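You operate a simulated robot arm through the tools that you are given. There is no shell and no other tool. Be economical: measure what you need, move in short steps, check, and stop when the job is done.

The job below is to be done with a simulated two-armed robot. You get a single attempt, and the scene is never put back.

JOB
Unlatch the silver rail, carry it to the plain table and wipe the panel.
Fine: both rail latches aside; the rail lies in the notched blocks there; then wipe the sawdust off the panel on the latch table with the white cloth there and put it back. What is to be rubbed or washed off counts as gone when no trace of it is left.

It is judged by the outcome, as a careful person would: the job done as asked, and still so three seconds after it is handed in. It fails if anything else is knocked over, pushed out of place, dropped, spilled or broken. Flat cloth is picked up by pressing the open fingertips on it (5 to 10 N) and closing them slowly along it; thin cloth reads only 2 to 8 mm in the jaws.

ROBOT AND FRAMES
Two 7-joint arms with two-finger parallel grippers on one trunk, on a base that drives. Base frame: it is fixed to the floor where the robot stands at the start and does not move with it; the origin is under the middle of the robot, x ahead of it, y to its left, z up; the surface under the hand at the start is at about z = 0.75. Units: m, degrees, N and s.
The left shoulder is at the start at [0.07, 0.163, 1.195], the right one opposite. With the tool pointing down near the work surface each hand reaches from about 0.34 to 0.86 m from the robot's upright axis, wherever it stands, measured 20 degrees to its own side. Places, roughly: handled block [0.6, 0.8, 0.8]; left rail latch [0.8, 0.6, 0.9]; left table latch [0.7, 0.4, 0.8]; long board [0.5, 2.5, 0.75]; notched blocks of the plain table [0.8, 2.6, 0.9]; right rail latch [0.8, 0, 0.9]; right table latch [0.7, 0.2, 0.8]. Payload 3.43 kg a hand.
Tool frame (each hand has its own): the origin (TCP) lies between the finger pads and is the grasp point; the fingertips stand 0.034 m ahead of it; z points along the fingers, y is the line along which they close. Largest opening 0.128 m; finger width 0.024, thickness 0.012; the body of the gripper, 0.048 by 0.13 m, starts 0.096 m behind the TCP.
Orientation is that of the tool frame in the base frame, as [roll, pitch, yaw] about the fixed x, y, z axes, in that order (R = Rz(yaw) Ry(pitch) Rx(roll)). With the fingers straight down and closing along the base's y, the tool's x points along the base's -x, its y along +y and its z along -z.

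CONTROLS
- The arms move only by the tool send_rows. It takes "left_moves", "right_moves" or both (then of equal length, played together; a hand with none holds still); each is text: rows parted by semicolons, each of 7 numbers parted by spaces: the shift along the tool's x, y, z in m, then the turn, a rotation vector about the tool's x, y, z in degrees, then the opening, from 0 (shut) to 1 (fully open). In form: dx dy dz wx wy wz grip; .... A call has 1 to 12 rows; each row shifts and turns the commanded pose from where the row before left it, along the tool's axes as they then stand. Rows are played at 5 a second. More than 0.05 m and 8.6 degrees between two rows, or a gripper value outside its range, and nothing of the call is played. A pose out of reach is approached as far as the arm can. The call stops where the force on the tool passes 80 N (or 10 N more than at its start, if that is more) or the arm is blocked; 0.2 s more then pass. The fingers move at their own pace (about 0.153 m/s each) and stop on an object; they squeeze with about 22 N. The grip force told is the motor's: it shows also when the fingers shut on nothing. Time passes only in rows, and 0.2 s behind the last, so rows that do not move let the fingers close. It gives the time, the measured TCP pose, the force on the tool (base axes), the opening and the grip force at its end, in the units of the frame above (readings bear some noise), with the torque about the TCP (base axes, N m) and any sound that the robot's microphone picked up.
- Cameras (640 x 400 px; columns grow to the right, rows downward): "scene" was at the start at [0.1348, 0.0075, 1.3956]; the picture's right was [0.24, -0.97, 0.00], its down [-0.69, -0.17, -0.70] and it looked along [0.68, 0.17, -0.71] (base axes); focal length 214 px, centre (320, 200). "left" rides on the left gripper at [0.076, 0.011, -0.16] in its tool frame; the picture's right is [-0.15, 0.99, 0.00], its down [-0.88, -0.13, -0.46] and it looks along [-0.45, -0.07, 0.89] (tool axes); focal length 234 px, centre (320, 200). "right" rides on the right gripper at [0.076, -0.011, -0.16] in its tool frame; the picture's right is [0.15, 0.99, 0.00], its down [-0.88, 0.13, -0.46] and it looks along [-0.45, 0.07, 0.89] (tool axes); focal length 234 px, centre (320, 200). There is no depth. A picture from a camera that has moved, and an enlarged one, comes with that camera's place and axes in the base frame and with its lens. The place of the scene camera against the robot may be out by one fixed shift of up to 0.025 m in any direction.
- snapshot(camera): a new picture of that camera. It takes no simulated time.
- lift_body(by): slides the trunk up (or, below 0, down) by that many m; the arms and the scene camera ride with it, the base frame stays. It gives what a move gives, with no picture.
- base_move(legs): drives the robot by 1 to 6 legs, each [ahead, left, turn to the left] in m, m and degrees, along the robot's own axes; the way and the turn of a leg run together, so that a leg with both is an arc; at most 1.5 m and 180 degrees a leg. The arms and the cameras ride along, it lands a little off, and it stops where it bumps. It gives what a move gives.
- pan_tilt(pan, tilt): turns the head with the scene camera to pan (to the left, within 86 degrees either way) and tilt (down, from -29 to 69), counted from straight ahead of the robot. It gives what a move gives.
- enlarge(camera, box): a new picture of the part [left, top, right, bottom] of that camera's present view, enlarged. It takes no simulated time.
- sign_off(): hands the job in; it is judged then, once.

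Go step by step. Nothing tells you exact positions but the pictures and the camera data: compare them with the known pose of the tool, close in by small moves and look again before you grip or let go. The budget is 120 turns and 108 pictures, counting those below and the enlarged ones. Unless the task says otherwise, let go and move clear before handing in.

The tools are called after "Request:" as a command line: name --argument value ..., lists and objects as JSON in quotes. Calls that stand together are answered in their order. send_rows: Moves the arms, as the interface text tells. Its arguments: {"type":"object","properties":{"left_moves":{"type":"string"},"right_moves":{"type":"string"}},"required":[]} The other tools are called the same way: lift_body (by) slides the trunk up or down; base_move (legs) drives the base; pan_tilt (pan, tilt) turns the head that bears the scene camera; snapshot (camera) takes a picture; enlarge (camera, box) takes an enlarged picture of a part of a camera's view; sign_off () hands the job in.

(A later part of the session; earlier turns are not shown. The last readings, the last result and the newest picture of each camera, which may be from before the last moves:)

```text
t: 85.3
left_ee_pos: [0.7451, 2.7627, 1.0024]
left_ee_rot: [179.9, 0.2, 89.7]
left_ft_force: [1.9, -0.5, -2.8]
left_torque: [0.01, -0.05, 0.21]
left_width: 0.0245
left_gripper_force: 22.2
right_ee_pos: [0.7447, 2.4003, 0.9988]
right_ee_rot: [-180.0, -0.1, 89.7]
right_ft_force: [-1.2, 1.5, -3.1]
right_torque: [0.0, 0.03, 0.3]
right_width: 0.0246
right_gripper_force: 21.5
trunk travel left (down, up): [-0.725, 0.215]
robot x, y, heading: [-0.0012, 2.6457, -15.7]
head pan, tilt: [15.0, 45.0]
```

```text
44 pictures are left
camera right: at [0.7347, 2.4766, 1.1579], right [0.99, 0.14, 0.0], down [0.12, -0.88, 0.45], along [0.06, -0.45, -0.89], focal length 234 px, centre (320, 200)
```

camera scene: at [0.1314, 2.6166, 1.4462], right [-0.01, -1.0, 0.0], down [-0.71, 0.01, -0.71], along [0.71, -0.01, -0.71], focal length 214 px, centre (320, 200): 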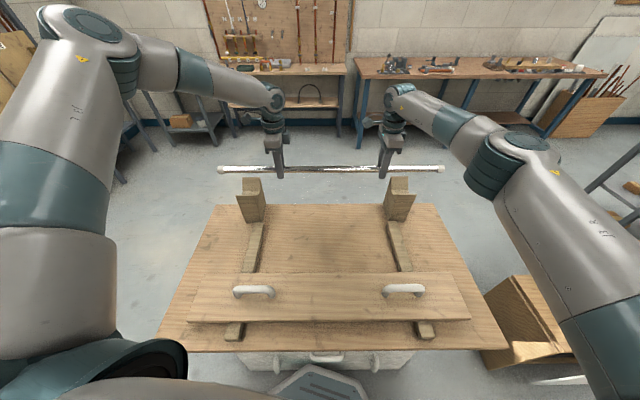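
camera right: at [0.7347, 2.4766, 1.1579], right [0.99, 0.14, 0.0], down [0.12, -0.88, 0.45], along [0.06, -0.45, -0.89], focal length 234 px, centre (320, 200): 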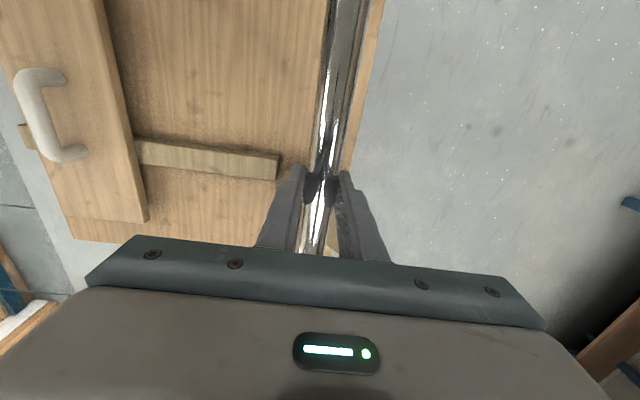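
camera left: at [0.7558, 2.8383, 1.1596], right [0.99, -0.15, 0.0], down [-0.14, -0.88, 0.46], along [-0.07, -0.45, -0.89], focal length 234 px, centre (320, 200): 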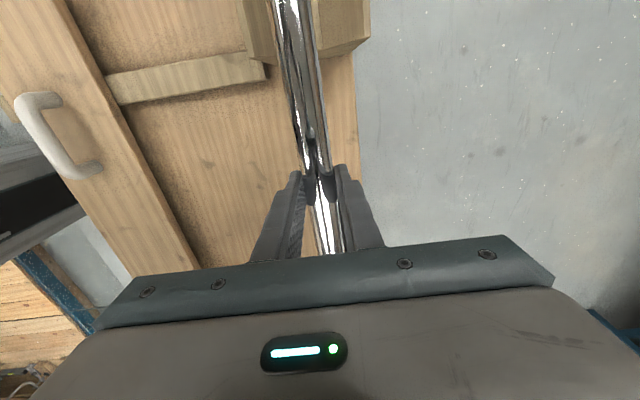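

The base touched the table front but is well placed. I shift the rail +7 mm in x and +15 mm in y with the arms, then lower to about z 0.93 and inspect.

Request:
send_rows --left_moves "0.008 0.003 0 0 0 0 0;0.007 0.003 0 0 0 0 0;0 0 0 0 0 0 0" --right_moves "0.008 0.003 0 0 0 0 0;0.007 0.004 0 0 0 0 0;0 0 0 0 0 0 0"

Request:
lift_body --by -0.065

Request:
enlarge --camera "left" --box '[220, 0, 400, 110]'

Request:
enlarge --camera "scene" --box '[200, 140, 300, 220]'

Request:
enlarge --camera "scene" --box '[360, 140, 460, 220]'

```text
t: 86.1
left_ee_pos: [0.7515, 2.777, 1.0016]
left_ee_rot: [179.9, 0.2, 89.7]
left_ft_force: [2.5, -2.0, 0.2]
left_torque: [-0.62, -0.03, 0.43]
left_width: 0.0247
left_gripper_force: 22.0
right_ee_pos: [0.7521, 2.4153, 0.9995]
right_ee_rot: [-179.8, -0.1, 89.6]
right_ft_force: [-3.1, 1.5, -6.3]
right_torque: [-0.5, 0.05, 0.5]
right_width: 0.0247
right_gripper_force: 21.7
trunk travel left (down, up): [-0.725, 0.215]
robot x, y, heading: [-0.0031, 2.6454, -15.7]
head pan, tilt: [15.0, 45.0]
```

```text
t: 87.1
left_ee_pos: [0.7512, 2.7768, 0.9349]
left_ee_rot: [179.9, 0.2, 89.7]
left_ft_force: [3.2, -1.4, 0.2]
left_torque: [-0.43, -0.01, 0.4]
left_width: 0.0246
left_gripper_force: 21.9
right_ee_pos: [0.7522, 2.4161, 0.9352]
right_ee_rot: [-179.8, 0.0, 89.5]
right_ft_force: [-1.7, 2.1, -5.2]
right_torque: [-0.43, 0.03, 0.48]
right_width: 0.0246
right_gripper_force: 22.0
trunk travel left (down, up): [-0.66, 0.28]
robot x, y, heading: [-0.0032, 2.6434, -15.8]
head pan, tilt: [15.0, 45.0]
```

```text
3.56 times, centred on (310, 55) of left
camera zoom: at [0.7617, 2.853, 1.0941], right [0.99, -0.15, 0.0], down [-0.14, -0.88, 0.46], along [-0.07, -0.45, -0.89], focal length 833 px, centre (356, 716)
```

zoom: 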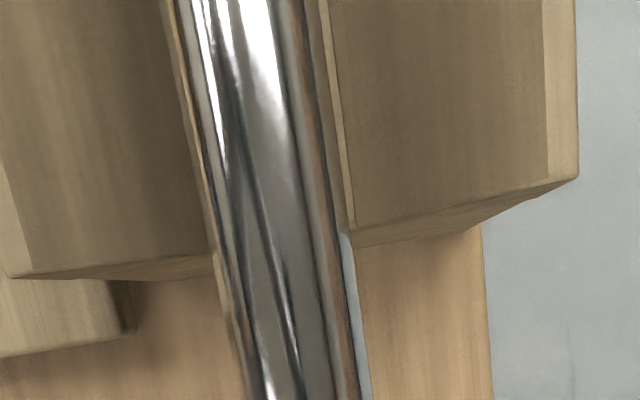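

```text
5.00 times, centred on (250, 180) of scene
camera zoom: at [0.1313, 2.6166, 1.3813], right [-0.01, -1.0, 0.0], down [-0.71, 0.01, -0.71], along [0.71, -0.01, -0.71], focal length 1072 px, centre (670, 300)
```

zoom: 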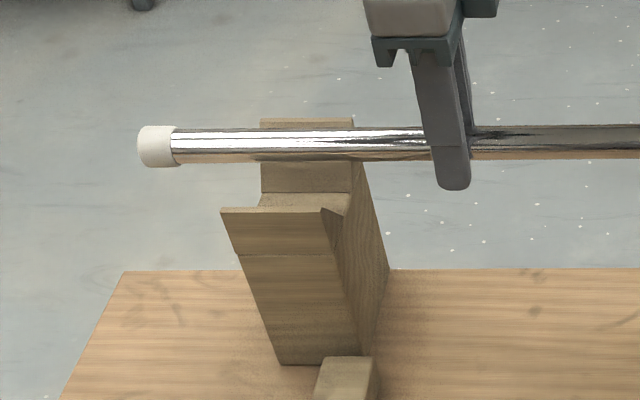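

```text
5.00 times, centred on (410, 180) of scene
camera zoom: at [0.1313, 2.6166, 1.3813], right [-0.01, -1.0, 0.0], down [-0.71, 0.01, -0.71], along [0.71, -0.01, -0.71], focal length 1072 px, centre (-130, 300)
```

zoom: 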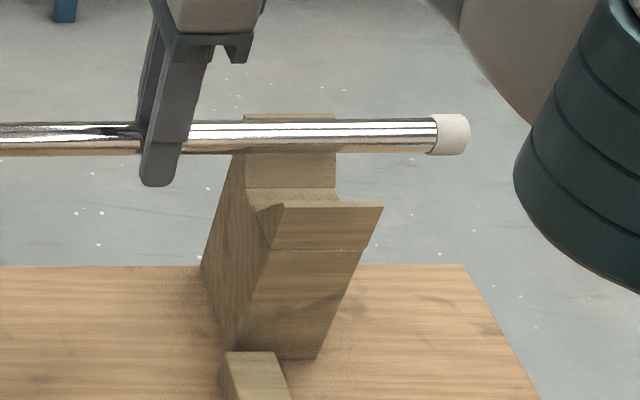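

The rail is right above the notch on both blocks. I lower in small steps.

Request:
lift_body --by -0.035

Request:
enlarge --camera "scene" --box '[200, 140, 300, 220]'

Request:
enlarge --camera "scene" --box '[360, 140, 460, 220]'

```text
t: 87.9
left_ee_pos: [0.7501, 2.7773, 0.9015]
left_ee_rot: [179.9, 0.3, 89.7]
left_ft_force: [2.7, -2.6, -1.6]
left_torque: [-0.14, -0.01, 0.4]
left_width: 0.0247
left_gripper_force: 22.7
right_ee_pos: [0.7515, 2.4156, 0.9002]
right_ee_rot: [-179.8, -0.1, 89.7]
right_ft_force: [-2.1, 2.4, -3.9]
right_torque: [0.0, -0.01, 0.52]
right_width: 0.0246
right_gripper_force: 22.5
trunk travel left (down, up): [-0.625, 0.315]
robot x, y, heading: [-0.0066, 2.6429, -15.6]
head pan, tilt: [15.0, 45.0]
```

```text
5.00 times, centred on (250, 180) of scene
camera zoom: at [0.1308, 2.6167, 1.3463], right [-0.01, -1.0, 0.0], down [-0.71, 0.01, -0.71], along [0.71, -0.01, -0.71], focal length 1072 px, centre (670, 300)
```

zoom: 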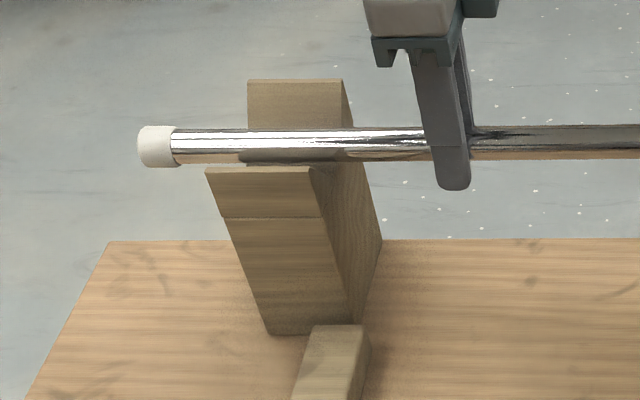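

```text
5.00 times, centred on (410, 180) of scene
camera zoom: at [0.1308, 2.6167, 1.3463], right [-0.01, -1.0, 0.0], down [-0.71, 0.01, -0.71], along [0.71, -0.01, -0.71], focal length 1072 px, centre (-130, 300)
```

zoom: 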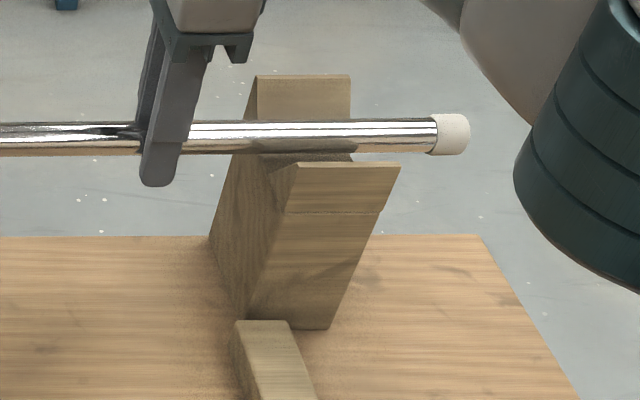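

The rail is entering the notches; no contact yet. Continue by millimetres.

Request:
lift_body --by -0.007

Request:
lift_body --by -0.003

Request:
lift_body --by -0.003

```text
t: 88.5
left_ee_pos: [0.7497, 2.7771, 0.8943]
left_ee_rot: [179.9, 0.3, 89.8]
left_ft_force: [1.0, -3.3, -3.3]
left_torque: [0.07, -0.03, 0.38]
left_width: 0.0248
left_gripper_force: 22.6
right_ee_pos: [0.7534, 2.4157, 0.8918]
right_ee_rot: [-179.9, -0.1, 89.6]
right_ft_force: [-2.8, 3.9, -1.7]
right_torque: [0.1, -0.01, 0.46]
right_width: 0.0246
right_gripper_force: 22.5
trunk travel left (down, up): [-0.618, 0.322]
robot x, y, heading: [-0.0045, 2.6427, -15.7]
head pan, tilt: [15.0, 45.0]
```

```text
t: 89.0
left_ee_pos: [0.751, 2.7768, 0.8925]
left_ee_rot: [179.8, 0.2, 89.7]
left_ft_force: [1.9, -1.7, 5.8]
left_torque: [0.49, -0.04, 0.27]
left_width: 0.0246
left_gripper_force: 22.1
right_ee_pos: [0.7521, 2.4162, 0.8896]
right_ee_rot: [180.0, -0.1, 89.7]
right_ft_force: [-1.5, 3.8, -1.1]
right_torque: [0.41, 0.01, 0.45]
right_width: 0.0245
right_gripper_force: 22.2
trunk travel left (down, up): [-0.615, 0.325]
robot x, y, heading: [-0.0045, 2.6441, -15.4]
head pan, tilt: [15.0, 45.0]
```

```text
t: 89.5
left_ee_pos: [0.7497, 2.777, 0.8918]
left_ee_rot: [179.6, 0.3, 89.8]
left_ft_force: [7.5, -2.5, 17.2]
left_torque: [-0.12, -0.1, 0.53]
left_width: 0.0249
left_gripper_force: 21.9
right_ee_pos: [0.7525, 2.4175, 0.8908]
right_ee_rot: [179.8, -0.1, 89.6]
right_ft_force: [2.9, 2.1, 12.6]
right_torque: [0.07, -0.07, 0.46]
right_width: 0.0245
right_gripper_force: 22.0
trunk travel left (down, up): [-0.612, 0.328]
robot x, y, heading: [-0.0049, 2.6436, -15.7]
head pan, tilt: [15.0, 45.0]
```

Both ends are seated (17 and 13 N). I open both hands and rise with the trunk.

Request:
send_rows --left_moves "0 0 0 0 0 0 0.3;0 0 0 0 0 0 0.45;0 0 0 0 0 0 0.45" --right_moves "0 0 0 0 0 0 0.3;0 0 0 0 0 0 0.45;0 0 0 0 0 0 0.45"

Request:
lift_body --by 0.15

Request:
snapshot --camera "scene"

Request:
enlarge --camera "left" --box '[220, 0, 400, 180]'

```text
t: 90.3
left_ee_pos: [0.7507, 2.7778, 0.8871]
left_ee_rot: [179.9, 0.2, 89.7]
left_ft_force: [-0.3, 0.1, -1.1]
left_torque: [0.0, 0.03, 0.01]
left_width: 0.0579
left_gripper_force: 0.1
right_ee_pos: [0.7524, 2.4156, 0.886]
right_ee_rot: [-179.9, -0.1, 89.6]
right_ft_force: [-0.6, -0.1, -0.5]
right_torque: [0.03, 0.0, -0.01]
right_width: 0.0574
right_gripper_force: 0.1
trunk travel left (down, up): [-0.612, 0.328]
robot x, y, heading: [-0.0041, 2.643, -15.4]
head pan, tilt: [15.0, 45.0]
```

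```text
t: 92.1
left_ee_pos: [0.7513, 2.7771, 1.0384]
left_ee_rot: [180.0, 0.2, 89.7]
left_ft_force: [0.1, -0.2, 0.5]
left_torque: [0.01, -0.02, 0.02]
left_width: 0.0576
left_gripper_force: 0.1
right_ee_pos: [0.7514, 2.4153, 1.0374]
right_ee_rot: [-179.8, 0.0, 89.7]
right_ft_force: [-0.2, -0.1, 0.1]
right_torque: [-0.01, 0.03, 0.01]
right_width: 0.0575
right_gripper_force: 0.1
trunk travel left (down, up): [-0.762, 0.178]
robot x, y, heading: [-0.0031, 2.638, -15.8]
head pan, tilt: [15.0, 45.0]
```

```text
38 pictures are left
camera scene: at [0.1311, 2.6167, 1.4832], right [-0.01, -1.0, 0.0], down [-0.71, 0.01, -0.71], along [0.71, -0.01, -0.71], focal length 214 px, centre (320, 200)
```

scene: 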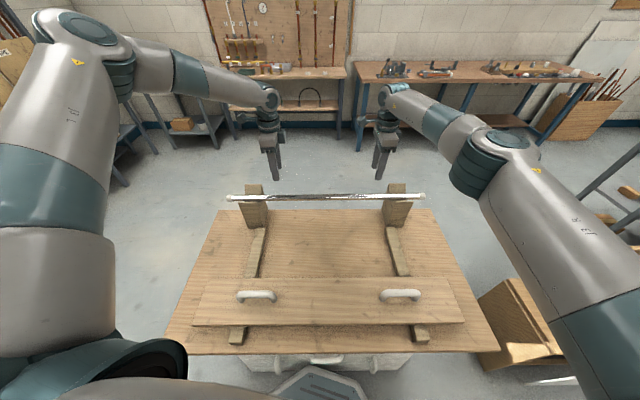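

```text
2.22 times, centred on (310, 90) of left
camera zoom: at [0.7615, 2.8533, 1.1961], right [0.99, -0.15, 0.0], down [-0.14, -0.88, 0.46], along [-0.07, -0.45, -0.89], focal length 520 px, centre (342, 444)
```

zoom: 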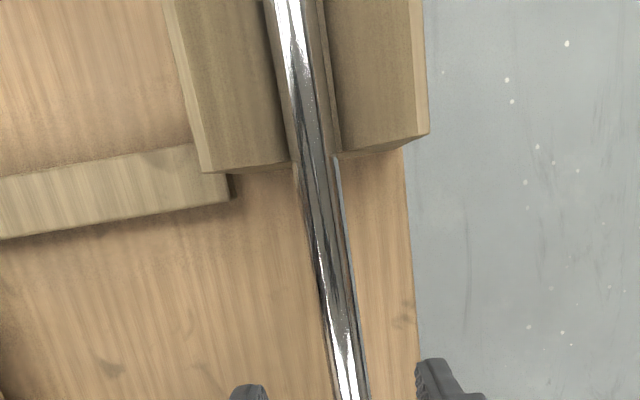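

The rail lies in both notches. Now back to the latch table: raise, back off, travel right keeping clear of the bucket and the stand.

Request:
lift_body --by 0.15

Request:
base_move --legs '[[-0.1925, -0.0541, 0], [0.203, -0.722, 0], [-0.3385, -0.4587, 0], [0.3626, -1.29, 0]]'

Request:
pan_tilt --pan 86 --tilt 30

Request:
snapshot --camera "scene"

```text
t: 93.8
left_ee_pos: [0.7518, 2.7767, 1.1885]
left_ee_rot: [179.9, 0.2, 89.7]
left_ft_force: [-0.1, 1.0, -0.1]
left_torque: [0.01, -0.01, -0.01]
left_width: 0.0577
left_gripper_force: 0.2
right_ee_pos: [0.7516, 2.4166, 1.187]
right_ee_rot: [-179.9, -0.1, 89.5]
right_ft_force: [0.1, 0.3, -0.4]
right_torque: [0.01, 0.01, -0.02]
right_width: 0.0574
right_gripper_force: 0.0
trunk travel left (down, up): [-0.912, 0.028]
robot x, y, heading: [-0.0064, 2.6413, -15.7]
head pan, tilt: [15.0, 45.0]
```

```text
t: 108.3
left_ee_pos: [0.1616, 0.336, 1.1888]
left_ee_rot: [179.9, 0.2, 91.5]
left_ft_force: [0.9, 0.7, 0.1]
left_torque: [-0.01, 0.0, -0.03]
left_width: 0.0578
left_gripper_force: 0.2
right_ee_pos: [0.1743, -0.026, 1.1861]
right_ee_rot: [-179.9, 0.0, 91.5]
right_ft_force: [0.4, -0.1, 0.3]
right_torque: [-0.02, -0.06, -0.01]
right_width: 0.0575
right_gripper_force: 0.0
trunk travel left (down, up): [-0.912, 0.028]
robot x, y, heading: [-0.5943, 0.1727, -13.6]
head pan, tilt: [15.0, 45.0]
```

```text
t: 109.7
left_ee_pos: [0.1601, 0.3344, 1.1883]
left_ee_rot: [179.9, 0.2, 91.5]
left_ft_force: [1.4, 0.4, 0.1]
left_torque: [-0.02, 0.02, 0.01]
left_width: 0.0577
left_gripper_force: 0.1
right_ee_pos: [0.1754, -0.0271, 1.1875]
right_ee_rot: [-179.9, -0.1, 91.3]
right_ft_force: [0.5, -0.2, 0.3]
right_torque: [0.0, -0.02, -0.03]
right_width: 0.0575
right_gripper_force: 0.0
trunk travel left (down, up): [-0.912, 0.028]
robot x, y, heading: [-0.5892, 0.1763, -13.9]
head pan, tilt: [85.9, 30.0]
```

```text
36 pictures are left
camera scene: at [-0.5069, 0.2389, 1.6559], right [0.95, -0.31, 0.0], down [-0.15, -0.48, -0.87], along [0.27, 0.82, -0.5], focal length 214 px, centre (320, 200)
```

scene: 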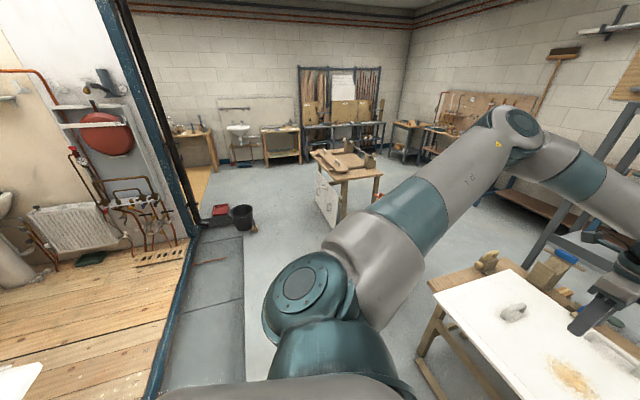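

Bucket is standing where it was. I square the heading to 0 and return to the latch table at about (-0.02, 0.2).

Request:
base_move --legs '[[0, 0, 13.9], [0.57, 0.02, 0]]'

Request:
pan_tilt --pan -5 --tilt 48

Request:
snapshot --camera "scene"

```text
t: 113.9
left_ee_pos: [0.6791, 0.5238, 1.1894]
left_ee_rot: [179.9, 0.3, 104.9]
left_ft_force: [-0.4, 0.0, 0.1]
left_torque: [-0.01, -0.03, 0.01]
left_width: 0.0576
left_gripper_force: 0.0
right_ee_pos: [0.775, 0.1751, 1.1888]
right_ee_rot: [179.9, 0.0, 104.8]
right_ft_force: [-0.1, -0.6, 0.6]
right_torque: [0.01, 0.02, -0.03]
right_width: 0.0576
right_gripper_force: 0.1
trunk travel left (down, up): [-0.912, 0.028]
robot x, y, heading: [-0.0126, 0.1968, -0.4]
head pan, tilt: [85.9, 30.0]
```

```text
t: 115.5
left_ee_pos: [0.6803, 0.5235, 1.1885]
left_ee_rot: [179.9, 0.2, 104.8]
left_ft_force: [0.4, -0.6, 0.4]
left_torque: [-0.01, 0.02, 0.02]
left_width: 0.0574
left_gripper_force: 0.0
right_ee_pos: [0.7769, 0.1756, 1.1872]
right_ee_rot: [-179.9, -0.1, 104.8]
right_ft_force: [0.7, 0.7, 0.3]
right_torque: [0.0, -0.03, 0.0]
right_width: 0.0578
right_gripper_force: 0.1
trunk travel left (down, up): [-0.912, 0.028]
robot x, y, heading: [-0.0149, 0.1979, -0.5]
head pan, tilt: [-5.0, 48.0]
```

```text
35 pictures are left
camera scene: at [0.1213, 0.1767, 1.6291], right [-0.09, -1.0, 0.0], down [-0.74, 0.07, -0.67], along [0.67, -0.06, -0.74], focal length 214 px, centre (320, 200)
```

scene: 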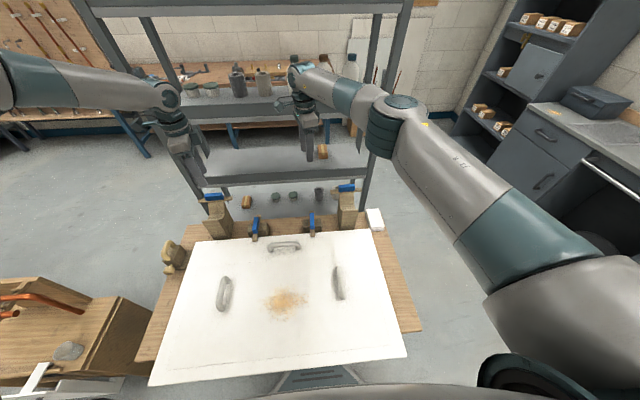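

I bring the right hand toward the cloth at the right rear corner and retract the left hand.

Request:
send_rows --left_moves "0.008 -0.03 -0.015 0 0 0 0.45;0.008 -0.03 -0.015 0 0 0 0.45;0.008 -0.03 -0.015 0 0 0 0.45;0.008 -0.03 -0.015 0 0 0 0.45;0.008 -0.03 -0.015 0 0 0 0.45;0.008 -0.03 -0.015 0 0 0 0.45;0.008 -0.03 -0.015 0 0 0 0.45;0.008 -0.03 -0.015 0 0 0 0.45" --right_moves "-0.035 -0.019 0 0 0 0 0.6;-0.035 -0.019 0 0 0 0 0.6;-0.035 -0.019 0 0 0 0 0.6;-0.035 -0.019 0 0 0 0 0.6;-0.035 -0.019 0 0 0 0 0.6;-0.035 -0.019 0 0 0 0 0.6;-0.035 -0.019 0 0 0 0 0.8;-0.035 -0.019 0 0 0 0 1"

Request:
send_rows --right_moves "0 0 0 0 0 -7.5 1;0 0 0 0 0 -7.5 1;0 0 0 0 0 -7.5 1;0 0 0 0 0 -7.5 1;0 0 0 0 0 -7.5 1;0 0 0 0 0 -7.5 1;0 0 0 0 0 -7.5 1;0 0 0 0 0 -7.5 1;0 0 0 0 0 -7.5 1;0 0 0 0 0 -7.5 1;0 0 0 0 0 0 1"

Request:
lift_body --by -0.22

Request:
snapshot --camera "right"

Request:
enlarge --camera "scene" --box '[310, 130, 430, 230]'

```text
t: 117.3
left_ee_pos: [0.4275, 0.5227, 1.3093]
left_ee_rot: [179.7, 0.1, 104.9]
left_ft_force: [-0.1, -0.6, -0.6]
left_torque: [0.01, -0.03, -0.01]
left_width: 0.0576
left_gripper_force: 0.0
right_ee_pos: [0.6991, -0.1363, 1.1892]
right_ee_rot: [179.9, -0.2, 104.7]
right_ft_force: [-0.3, -0.6, 0.1]
right_torque: [0.04, -0.08, -0.01]
right_width: 0.128
right_gripper_force: 0.1
trunk travel left (down, up): [-0.912, 0.028]
robot x, y, heading: [-0.0171, 0.194, -0.4]
head pan, tilt: [-5.0, 48.0]
```

```text
t: 119.7
left_ee_pos: [0.4319, 0.5261, 1.3083]
left_ee_rot: [179.9, 0.2, 104.9]
left_ft_force: [0.7, -0.6, -0.8]
left_torque: [0.0, 0.0, 0.01]
left_width: 0.0576
left_gripper_force: 0.1
right_ee_pos: [0.7002, -0.1346, 1.1868]
right_ee_rot: [179.8, -0.1, 179.8]
right_ft_force: [0.5, -1.0, 0.1]
right_torque: [0.01, -0.02, 0.0]
right_width: 0.1279
right_gripper_force: 0.0
trunk travel left (down, up): [-0.912, 0.028]
robot x, y, heading: [-0.0152, 0.1962, -0.5]
head pan, tilt: [-5.0, 48.0]
```

```text
t: 122.1
left_ee_pos: [0.4322, 0.5258, 1.0881]
left_ee_rot: [180.0, 0.2, 104.9]
left_ft_force: [-0.2, 0.1, 0.3]
left_torque: [0.01, 0.0, 0.01]
left_width: 0.0575
left_gripper_force: 0.0
right_ee_pos: [0.7005, -0.1338, 0.9671]
right_ee_rot: [179.9, -0.1, 179.9]
right_ft_force: [0.1, -0.2, -1.2]
right_torque: [-0.01, -0.03, 0.01]
right_width: 0.1278
right_gripper_force: 0.0
trunk travel left (down, up): [-0.692, 0.248]
robot x, y, heading: [-0.0131, 0.1925, -0.5]
head pan, tilt: [-5.0, 48.0]
```

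```text
34 pictures are left
camera right: at [0.6253, -0.1452, 1.126], right [-0.14, 0.99, 0.0], down [0.88, 0.13, 0.45], along [0.45, 0.07, -0.89], focal length 234 px, centre (320, 200)
```

right: 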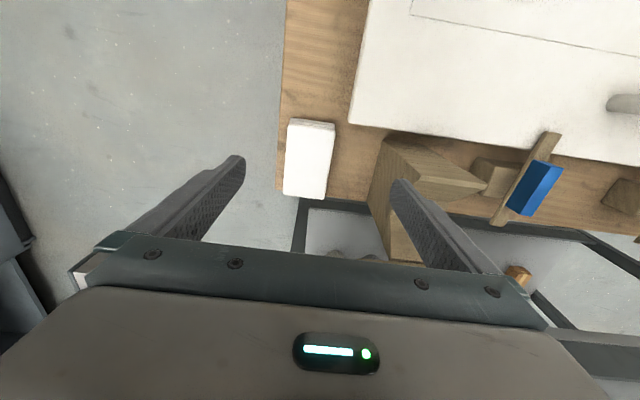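

```text
4.00 times, centred on (370, 180) of scene
camera zoom: at [0.121, 0.1765, 1.4091], right [-0.09, -1.0, 0.0], down [-0.74, 0.07, -0.67], along [0.67, -0.06, -0.74], focal length 858 px, centre (120, 280)
```

zoom: 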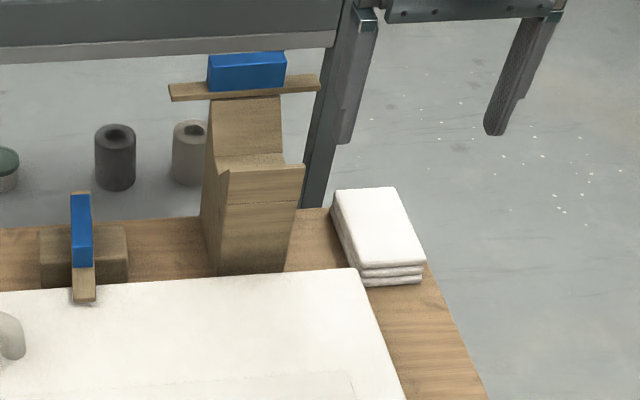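

The cloth is a folded stack about 0.11 × 0.07 m centred at (0.738, -0.145). I'll straddle it across its width and first descend to z 0.83 and look.

Request:
send_rows --right_moves "-0.0375 -0.011 0 0 0 0 1;0 0 0.035 0 0 0 1;0 0 0.035 0 0 0 1;0 0 0.035 0 0 0 1;0 0 0.03 0 0 0 1;0 0 0 0 0 0 1"

Request:
snapshot --camera "right"

Request:
enlarge --camera "scene" --box '[320, 130, 440, 230]'

```text
t: 123.5
left_ee_pos: [0.431, 0.5263, 1.088]
left_ee_rot: [179.9, 0.1, 104.9]
left_ft_force: [-0.4, 0.7, 0.2]
left_torque: [0.0, 0.03, -0.01]
left_width: 0.0576
left_gripper_force: 0.2
right_ee_pos: [0.7368, -0.1447, 0.8298]
right_ee_rot: [180.0, -0.2, 179.8]
right_ft_force: [0.6, 0.4, 0.7]
right_torque: [-0.02, -0.01, 0.0]
right_width: 0.1281
right_gripper_force: 0.1
trunk travel left (down, up): [-0.692, 0.248]
robot x, y, heading: [-0.0143, 0.1964, -0.3]
head pan, tilt: [-5.0, 48.0]
```

```text
32 pictures are left
camera right: at [0.6615, -0.1555, 0.9893], right [-0.14, 0.99, 0.0], down [0.88, 0.13, 0.46], along [0.45, 0.07, -0.89], focal length 234 px, centre (320, 200)
```

right: 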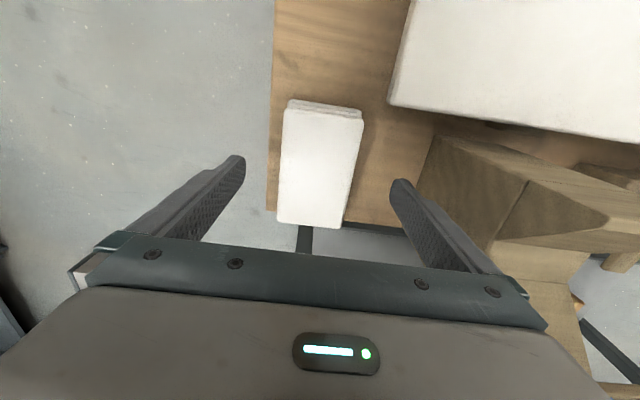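

```text
4.00 times, centred on (380, 180) of scene
camera zoom: at [0.121, 0.1768, 1.4091], right [-0.09, -1.0, 0.0], down [-0.74, 0.07, -0.67], along [0.67, -0.06, -0.74], focal length 858 px, centre (80, 280)
```

zoom: 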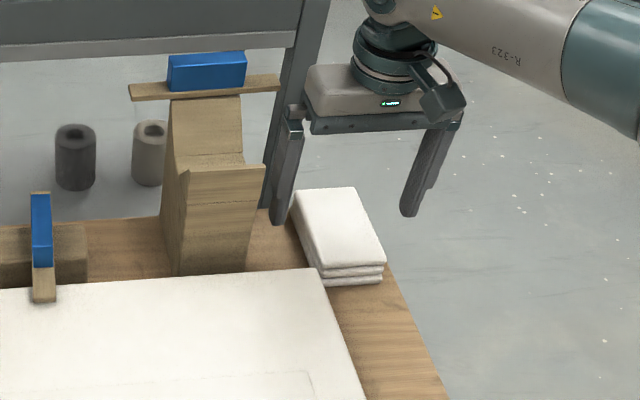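

Cloth is centred between the fingers. I descend to z 0.790.

Request:
send_rows --right_moves "0 0 0.02 0 0 0 1;0 0 0.01 0 0 0 1;0 0 0.005 0 0 0 1;0 0 0.004 0 0 0 1;0 0 0 0 0 0 1"

Request:
enlarge --camera "scene" --box '[330, 150, 420, 220]'

```text
t: 124.7
left_ee_pos: [0.4308, 0.526, 1.0874]
left_ee_rot: [179.9, 0.3, 104.9]
left_ft_force: [-0.8, 0.0, 0.0]
left_torque: [0.03, -0.03, 0.03]
left_width: 0.0575
left_gripper_force: 0.1
right_ee_pos: [0.7382, -0.1442, 0.7928]
right_ee_rot: [179.9, 0.0, 179.8]
right_ft_force: [-0.4, -0.3, 0.3]
right_torque: [-0.01, -0.01, 0.02]
right_width: 0.128
right_gripper_force: 0.1
trunk travel left (down, up): [-0.692, 0.248]
robot x, y, heading: [-0.012, 0.1961, -0.5]
head pan, tilt: [-5.0, 48.0]
```

```text
5.71 times, centred on (375, 185) of scene
camera zoom: at [0.1211, 0.1765, 1.4091], right [-0.09, -1.0, 0.0], down [-0.74, 0.07, -0.67], along [0.67, -0.06, -0.74], focal length 1226 px, centre (6, 286)
```

zoom: 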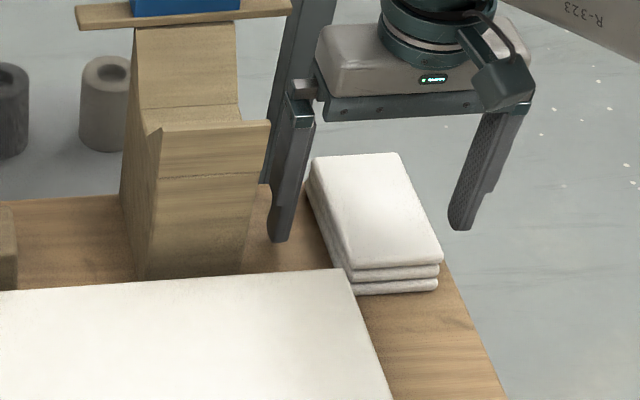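

Fingertips are a little above the tabletop on both sides of the stack. Close slowly.

Request:
send_rows --right_moves "0 0 0 0 0 0 0.8;0 0 0 0 0 0 0.7;0 0 0 0 0 0 0.6;0 0 0 0 0 0 0.5;0 0 0 0 0 0 0.4;0 0 0 0 0 0 0.4"

Request:
enlarge --camera "scene" --box '[330, 150, 420, 220]'

```text
t: 126.1
left_ee_pos: [0.4311, 0.5266, 1.0877]
left_ee_rot: [179.9, 0.2, 104.9]
left_ft_force: [0.5, -0.3, -1.0]
left_torque: [0.02, -0.02, -0.03]
left_width: 0.0577
left_gripper_force: 0.0
right_ee_pos: [0.7388, -0.1448, 0.7921]
right_ee_rot: [179.9, -0.1, 179.8]
right_ft_force: [-0.6, 0.0, 1.4]
right_torque: [-0.05, 0.03, 0.02]
right_width: 0.069
right_gripper_force: 22.1
trunk travel left (down, up): [-0.692, 0.248]
robot x, y, heading: [-0.017, 0.197, -0.1]
head pan, tilt: [-5.0, 48.0]
```

```text
5.71 times, centred on (375, 185) of scene
camera zoom: at [0.1212, 0.1765, 1.4091], right [-0.09, -1.0, 0.0], down [-0.74, 0.07, -0.67], along [0.67, -0.06, -0.74], focal length 1226 px, centre (6, 286)
```

zoom: 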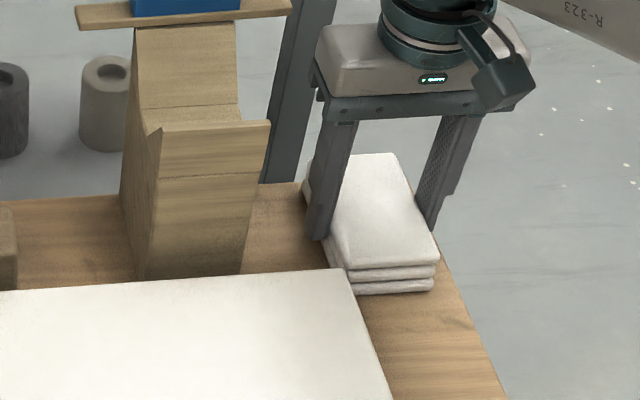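

Stack held as one piece (69 mm). I lift it, draw it back over the panel, and shift the base 15 cm left for comfortable wiping.

Request:
send_rows --right_moves "0 0 0 0 0 0 0.3;0 0 -0.03 0 0 0 0.3;0 0 -0.04 0 0 0 0.3;0 0 -0.04 0 0 0 0.3;0.045 0 -0.02 0 0 0 0.3;0.045 0 0 0 0 0 0.3;0.045 0 0 0 0 0 0.3;0.045 0 0 0 0 0 0.3;0.045 0 0 0 0 0 0.3;0.045 0 0 0 0 0 0.3;0.03 0 0 0 0 0 0.3;0 0 0 0 0 0 0.3"

Request:
base_move --legs '[[0, 0.15, 0]]'

Request:
pan_tilt --pan 0 --tilt 55

Request:
snapshot --camera "scene"

Request:
snapshot --camera "right"

```text
t: 128.7
left_ee_pos: [0.4321, 0.5251, 1.0873]
left_ee_rot: [179.9, 0.2, 104.9]
left_ft_force: [0.0, -0.4, 0.2]
left_torque: [0.01, 0.03, -0.04]
left_width: 0.0575
left_gripper_force: 0.0
right_ee_pos: [0.437, -0.142, 0.9229]
right_ee_rot: [179.9, -0.1, 179.9]
right_ft_force: [0.1, 0.4, -0.4]
right_torque: [0.01, 0.02, -0.01]
right_width: 0.0694
right_gripper_force: 22.0
trunk travel left (down, up): [-0.692, 0.248]
robot x, y, heading: [-0.0102, 0.1942, -0.6]
head pan, tilt: [-5.0, 48.0]
```

```text
t: 130.0
left_ee_pos: [0.4335, 0.6729, 1.0896]
left_ee_rot: [179.9, 0.1, 104.9]
left_ft_force: [0.3, 0.2, 0.8]
left_torque: [0.02, 0.03, 0.01]
left_width: 0.0579
left_gripper_force: 0.1
right_ee_pos: [0.4366, 0.0045, 0.9226]
right_ee_rot: [179.9, -0.1, 179.7]
right_ft_force: [0.4, 0.4, -0.7]
right_torque: [0.0, 0.01, -0.01]
right_width: 0.0689
right_gripper_force: 21.8
trunk travel left (down, up): [-0.692, 0.248]
robot x, y, heading: [-0.0119, 0.3431, -0.5]
head pan, tilt: [-5.0, 48.0]
```

```text
t: 130.7
left_ee_pos: [0.4322, 0.6745, 1.087]
left_ee_rot: [179.9, 0.2, 104.9]
left_ft_force: [0.4, 0.6, -0.1]
left_torque: [-0.04, -0.03, -0.02]
left_width: 0.0576
left_gripper_force: 0.1
right_ee_pos: [0.4389, 0.0059, 0.9217]
right_ee_rot: [-179.9, -0.1, 179.8]
right_ft_force: [-0.1, -0.7, 0.1]
right_torque: [0.01, 0.0, 0.02]
right_width: 0.0692
right_gripper_force: 21.5
trunk travel left (down, up): [-0.692, 0.248]
robot x, y, heading: [-0.015, 0.3468, -0.3]
head pan, tilt: [0.0, 55.0]
```

```text
28 pictures are left
camera scene: at [0.1158, 0.3323, 1.3999], right [-0.01, -1.0, 0.0], down [-0.82, 0.01, -0.57], along [0.57, 0.0, -0.82], focal length 214 px, centre (320, 200)
```

scene: 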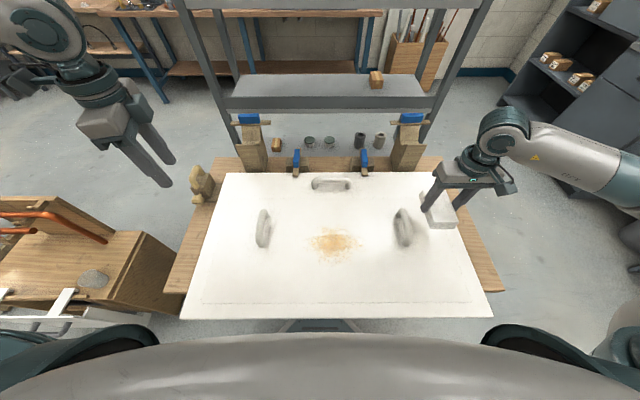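

```text
27 pictures are left
camera right: at [0.3624, -0.0054, 1.0814], right [-0.14, 0.99, 0.0], down [0.88, 0.13, 0.45], along [0.45, 0.07, -0.89], focal length 234 px, centre (320, 200)
```

right: 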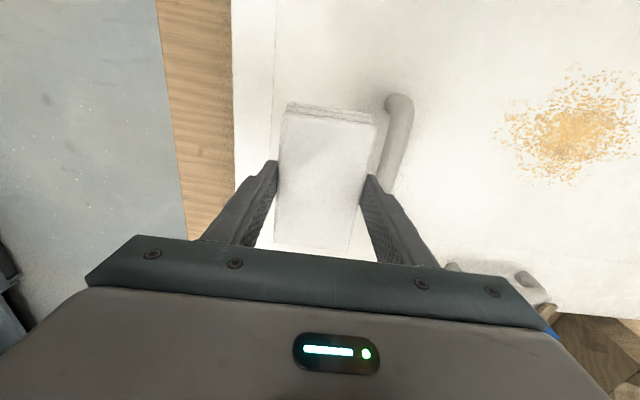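

The patch spans about x 0.31–0.44, y 0.22–0.39. I back the base 8 cm for reach, then move the cloth above the patch's right edge and go down until light contact.

Request:
base_move --legs '[[-0.08, 0, 0]]'

Request:
send_rows --right_moves "-0.01 0.045 0 0 0 0 0.3;-0.01 0.045 0 0 0 0 0.3;-0.01 0.045 0 0 0 0 0.3;-0.01 0.045 0 0 0 0 0.3;0 0 0.03 0 0 0 0.3;0 0 0.03 0 0 0 0.3;0 0 0.02 0 0 0 0.3;0 0 0.008 0 0 0 0.3;0 0 0.005 0 0 0 0.3;0 0 0 0 0 0 0.3"

Request:
enlarge --camera "scene" --box '[230, 160, 450, 320]'

```text
t: 131.8
left_ee_pos: [0.3519, 0.6755, 1.0868]
left_ee_rot: [179.9, 0.1, 105.0]
left_ft_force: [0.1, -0.1, -0.4]
left_torque: [0.0, 0.02, 0.01]
left_width: 0.0574
left_gripper_force: 0.0
right_ee_pos: [0.3587, 0.0066, 0.9235]
right_ee_rot: [180.0, -0.1, 179.8]
right_ft_force: [-0.4, 0.4, 0.1]
right_torque: [-0.02, -0.03, 0.01]
right_width: 0.0691
right_gripper_force: 22.3
trunk travel left (down, up): [-0.692, 0.248]
robot x, y, heading: [-0.0938, 0.3459, -0.4]
head pan, tilt: [0.0, 55.0]
```

```text
t: 134.0
left_ee_pos: [0.3506, 0.6753, 1.0888]
left_ee_rot: [179.7, 0.4, 105.0]
left_ft_force: [1.0, -0.1, 0.0]
left_torque: [-0.01, 0.02, 0.03]
left_width: 0.0577
left_gripper_force: 0.1
right_ee_pos: [0.3974, 0.1867, 0.8307]
right_ee_rot: [179.9, 0.3, 179.8]
right_ft_force: [-0.1, -2.3, 36.7]
right_torque: [-0.67, 0.43, 0.08]
right_width: 0.0695
right_gripper_force: 22.1
trunk travel left (down, up): [-0.692, 0.248]
robot x, y, heading: [-0.0977, 0.3416, -0.0]
head pan, tilt: [0.0, 55.0]
```

```text
2.50 times, centred on (340, 240) of scene
camera zoom: at [0.0329, 0.3329, 1.4004], right [-0.01, -1.0, 0.0], down [-0.82, 0.0, -0.58], along [0.58, 0.0, -0.82], focal length 536 px, centre (270, 100)
```

zoom: 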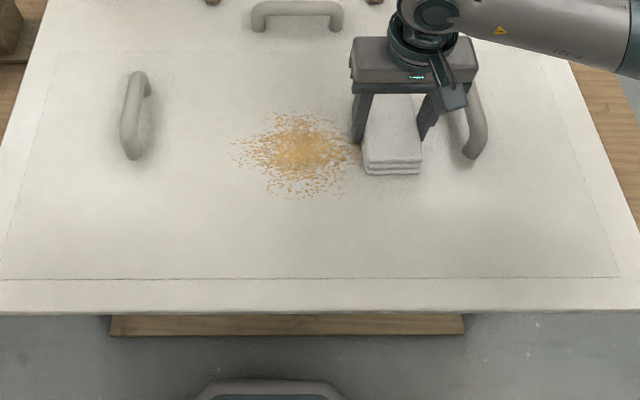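

Contact already, 37 N is too much. I ease up 3 mm and make the first sweep along y.

Request:
send_rows --right_moves "0 0 -0.0025 0 0 0 0.3;0 0 0 0 0 0 0.3;0 0 0 0 0 0 0.3"

```text
t: 134.8
left_ee_pos: [0.3511, 0.6752, 1.0882]
left_ee_rot: [179.8, 0.2, 105.0]
left_ft_force: [-1.1, 0.5, -0.1]
left_torque: [0.01, -0.01, 0.01]
left_width: 0.058
left_gripper_force: 0.0
right_ee_pos: [0.398, 0.1861, 0.8325]
right_ee_rot: [179.9, -0.1, 179.9]
right_ft_force: [-0.8, 2.4, 13.4]
right_torque: [-0.19, -0.49, -0.07]
right_width: 0.0687
right_gripper_force: 21.8
trunk travel left (down, up): [-0.692, 0.248]
robot x, y, heading: [-0.0931, 0.3431, -0.5]
head pan, tilt: [0.0, 55.0]
```

13 N now; I sweep across and back on a nearer lane.

Request:
send_rows --right_moves "0 0.04 -0.0003 0 0 0 0.3;0 0.04 0 0 0 0 0.3;0 0.04 0 0 0 0 0.3;0 0.04 0 0 0 0 0.3;0 0.04 0 0 0 0 0.3;0 0.035 0 0 0 0 0.3;0 -0.035 0 0 0 0 0.3;0 -0.04 0 0 0 0 0.3;0 -0.04 0 0 0 0 0.3;0 -0.04 0 0 0 0 0.3;0 -0.04 0 0 0 0 0.3;0 -0.04 0 0 0 0 0.3"

Request:
enlarge --camera "scene" --box '[230, 160, 450, 320]'

```text
t: 137.4
left_ee_pos: [0.3506, 0.6741, 1.0881]
left_ee_rot: [179.8, 0.1, 105.0]
left_ft_force: [0.0, 0.1, 0.0]
left_torque: [0.04, -0.03, 0.01]
left_width: 0.0578
left_gripper_force: 0.1
right_ee_pos: [0.3981, 0.1842, 0.8325]
right_ee_rot: [179.8, -0.1, 179.9]
right_ft_force: [0.1, 3.0, -1.2]
right_torque: [-0.01, 0.03, 0.01]
right_width: 0.0691
right_gripper_force: 21.8
trunk travel left (down, up): [-0.692, 0.248]
robot x, y, heading: [-0.0918, 0.3444, -0.3]
head pan, tilt: [0.0, 55.0]
```

```text
2.50 times, centred on (340, 240) of scene
camera zoom: at [0.0357, 0.3306, 1.3998], right [0.0, -1.0, 0.0], down [-0.82, 0.0, -0.57], along [0.57, 0.0, -0.82], focal length 536 px, centre (270, 100)
```

zoom: 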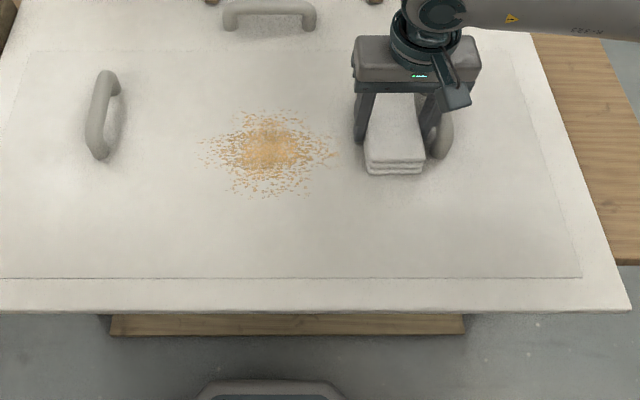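

The panel itself slid left by about 4 cm under the cloth: the friction was too high, so the press was wrong. I lift the cloth and look at everything before correcting.

Request:
send_rows --right_moves "0 0 -0.03 0 0 0 0.3;0 0 -0.04 0 0 0 0.3;0 -0.04 -0.03 0 0 0 0.3;0 -0.05 0 0 0 0 0.3;0 -0.05 0 0 0 0 0.3;0 -0.05 0 0 0 0 0.3;0 0 0 0 0 0 0.3"

Request:
snapshot --camera "scene"

Request:
enlarge --camera "scene" --box '[200, 100, 460, 260]'

```text
t: 139.0
left_ee_pos: [0.3524, 0.6768, 1.0869]
left_ee_rot: [179.9, 0.2, 105.0]
left_ft_force: [0.8, -0.7, -0.6]
left_torque: [-0.05, 0.0, -0.06]
left_width: 0.0576
left_gripper_force: 0.1
right_ee_pos: [0.3999, -0.0018, 0.9329]
right_ee_rot: [-180.0, -0.1, 179.8]
right_ft_force: [1.2, -0.5, -0.5]
right_torque: [-0.03, 0.02, -0.02]
right_width: 0.0692
right_gripper_force: 22.3
trunk travel left (down, up): [-0.692, 0.248]
robot x, y, heading: [-0.0931, 0.3441, -0.6]
head pan, tilt: [0.0, 55.0]
```

```text
24 pictures are left
camera scene: at [0.0369, 0.333, 1.3998], right [-0.01, -1.0, 0.0], down [-0.82, 0.0, -0.57], along [0.57, 0.0, -0.82], focal length 214 px, centre (320, 200)
```

scene: 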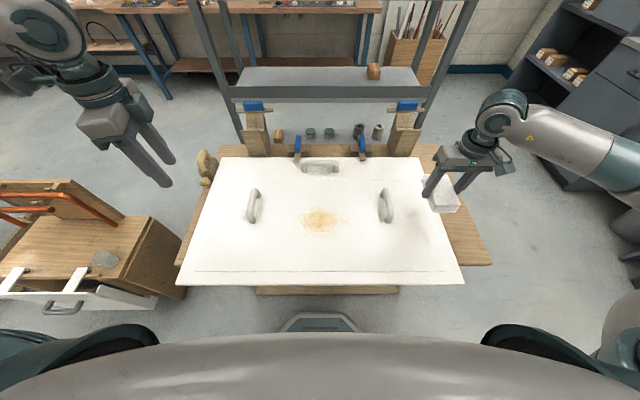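

```text
2.46 times, centred on (330, 180) of scene
camera zoom: at [0.0369, 0.333, 1.3998], right [-0.01, -1.0, 0.0], down [-0.82, 0.0, -0.57], along [0.57, 0.0, -0.82], focal length 528 px, centre (295, 249)
```

zoom: 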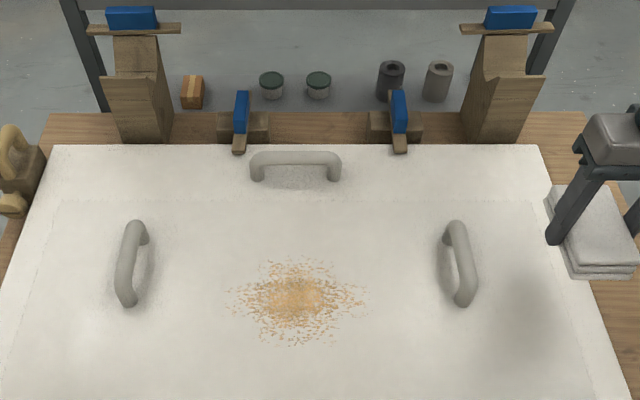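

The panel only slid sideways (+0.04 m in y), still under its latches. I'll use the left hand to grip the left panel handle, pull it back into place and hold it while wiping with far lighter pressure.

Request:
send_rows --left_moves "-0.039 0.0103 0 0 0 0 0.6;-0.039 0.0103 0 0 0 0 0.6;-0.039 0.0103 0 0 0 0 0.6;0 0 0 0 0 -8.3 0.6;0 0 0 0 0 -8.3 0.6;0 0 0 0 0 -8.3 0.6;0 0 0 0 0 -8.3 0.6;0 0 0 0 0 -8.3 0.6;0 0 0 0 0 -8.3 0.6;0 0 0 0 0 -8.3 0.6;0 0 0 0 0 -8.3 0.6;0 0 0 0 0 -8.3 0.6"

Request:
snapshot --camera "left"

```text
t: 141.6
left_ee_pos: [0.4125, 0.5695, 1.0876]
left_ee_rot: [-180.0, 0.2, 179.8]
left_ft_force: [0.3, 0.0, -0.3]
left_torque: [-0.01, 0.02, 0.01]
left_width: 0.0769
left_gripper_force: 0.1
right_ee_pos: [0.3989, -0.003, 0.9329]
right_ee_rot: [179.9, 0.0, 179.8]
right_ft_force: [0.0, 0.1, 0.2]
right_torque: [0.03, -0.03, 0.01]
right_width: 0.0693
right_gripper_force: 21.6
trunk travel left (down, up): [-0.692, 0.248]
robot x, y, heading: [-0.0975, 0.3469, -0.3]
head pan, tilt: [0.0, 55.0]
```

```text
22 pictures are left
camera left: at [0.3362, 0.5813, 1.2459], right [0.15, 0.99, 0.0], down [0.88, -0.13, 0.46], along [0.45, -0.07, -0.89], focal length 234 px, centre (320, 200)
```

left: 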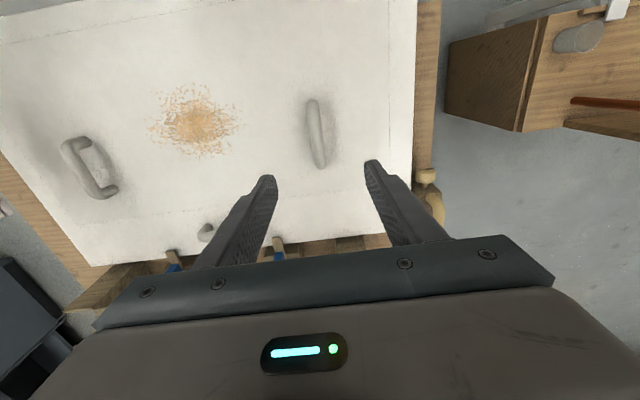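

The left handle is at about (0.42, 0.56). I go down over it to z 0.86 and check.

Request:
send_rows --left_moves "-0.0095 -0.0095 0 0 0 0 0.6;0 0 0.045 0 0 0 0.6;0 0 0.045 0 0 0 0.6;0 0 0.045 0 0 0 0.6;0 0 0.045 0 0 0 0.6;0 0 0.045 0 0 0 0.6;0 0 0 0 0 0 0.6"

Request:
enlarge --camera "left" --box '[200, 60, 440, 260]'

```text
t: 143.2
left_ee_pos: [0.4192, 0.5671, 0.8692]
left_ee_rot: [-179.8, 0.2, 179.7]
left_ft_force: [-0.2, 0.2, 1.6]
left_torque: [-0.01, 0.0, 0.02]
left_width: 0.0767
left_gripper_force: 0.0
left hand out of reach, approached as far as the arm can: row 6
right_ee_pos: [0.4, -0.0044, 0.9337]
right_ee_rot: [179.9, -0.1, 179.8]
right_ft_force: [0.4, -0.6, -0.9]
right_torque: [0.0, 0.02, 0.01]
right_width: 0.0692
right_gripper_force: 22.1
trunk travel left (down, up): [-0.692, 0.248]
robot x, y, heading: [-0.0899, 0.3482, -0.6]
head pan, tilt: [0.0, 55.0]
```

```text
2.00 times, centred on (320, 160) of left
camera zoom: at [0.3425, 0.5791, 1.0277], right [0.15, 0.99, 0.0], down [0.88, -0.13, 0.46], along [0.45, -0.07, -0.89], focal length 468 px, centre (320, 280)
```

zoom: 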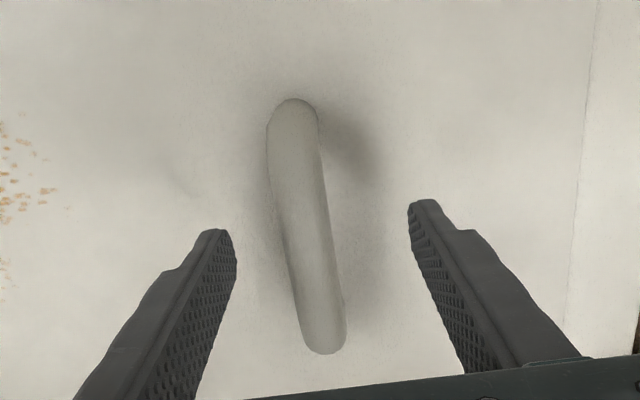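

The left arm is at its lower limit again; I lift both arms a bit and lower the trunk 6 cm to compensate.

Request:
send_rows --left_moves "0 -0.009 -0.015 0 0 0 0.6;0 0 -0.015 0 0 0 0.6;0 0 0 0 0 0 0.6" --right_moves "0 0 -0.03 0 0 0 0.3;0 0 -0.03 0 0 0 0.3;0 0 0 0 0 0 0.3"

Request:
lift_body --by -0.06

Request:
enlarge --camera "left" --box '[200, 60, 440, 260]'

```text
t: 144.0
left_ee_pos: [0.4194, 0.5581, 0.8988]
left_ee_rot: [-179.8, 0.2, 179.6]
left_ft_force: [0.0, -0.2, -0.2]
left_torque: [-0.03, -0.02, -0.02]
left_width: 0.0769
left_gripper_force: 0.1
right_ee_pos: [0.3992, -0.003, 0.9934]
right_ee_rot: [179.9, -0.1, 179.8]
right_ft_force: [-0.3, -0.3, -0.7]
right_torque: [-0.01, 0.04, 0.01]
right_width: 0.0691
right_gripper_force: 22.1
trunk travel left (down, up): [-0.692, 0.248]
robot x, y, heading: [-0.0937, 0.343, -0.2]
head pan, tilt: [0.0, 55.0]
```

```text
t: 145.0
left_ee_pos: [0.4199, 0.5587, 0.8401]
left_ee_rot: [-179.9, 0.3, 179.7]
left_ft_force: [0.0, -0.3, 0.2]
left_torque: [-0.01, 0.03, -0.01]
left_width: 0.0768
left_gripper_force: 0.1
right_ee_pos: [0.3991, -0.0022, 0.9324]
right_ee_rot: [179.8, 0.0, 179.9]
right_ft_force: [-0.1, -0.3, -1.0]
right_torque: [0.01, -0.02, 0.0]
right_width: 0.0691
right_gripper_force: 22.0
trunk travel left (down, up): [-0.632, 0.308]
robot x, y, heading: [-0.0929, 0.3435, -0.1]
head pan, tilt: [0.0, 55.0]
```

```text
2.00 times, centred on (320, 160) of left
camera zoom: at [0.3427, 0.5703, 0.9978], right [0.15, 0.99, 0.0], down [0.88, -0.13, 0.46], along [0.45, -0.07, -0.89], focal length 468 px, centre (320, 280)
```

zoom: 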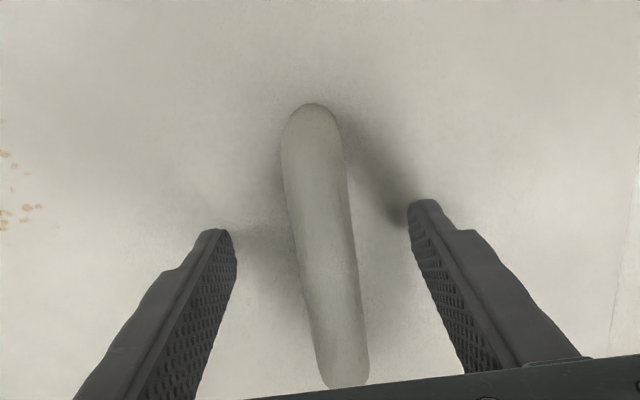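

The handle is well centred. Close on it.

Request:
send_rows --left_moves "0 0 0 0 0 0 0.4;0 0 0 0 0 0 0.2;0 0 0 0 0 0 0;0 0 0 0 0 0 0;0 0 0 0 0 0 0"

```text
t: 146.2
left_ee_pos: [0.4183, 0.5597, 0.8389]
left_ee_rot: [-179.8, 0.2, 179.8]
left_ft_force: [-0.5, 3.1, 0.2]
left_torque: [0.02, -0.03, 0.14]
left_width: 0.0213
left_gripper_force: 22.1
right_ee_pos: [0.3998, -0.0031, 0.9332]
right_ee_rot: [180.0, -0.1, 179.8]
right_ft_force: [1.0, 0.5, -1.4]
right_torque: [-0.01, 0.04, -0.04]
right_width: 0.069
right_gripper_force: 22.2
trunk travel left (down, up): [-0.632, 0.308]
robot x, y, heading: [-0.0935, 0.347, -0.5]
head pan, tilt: [0.0, 55.0]
```

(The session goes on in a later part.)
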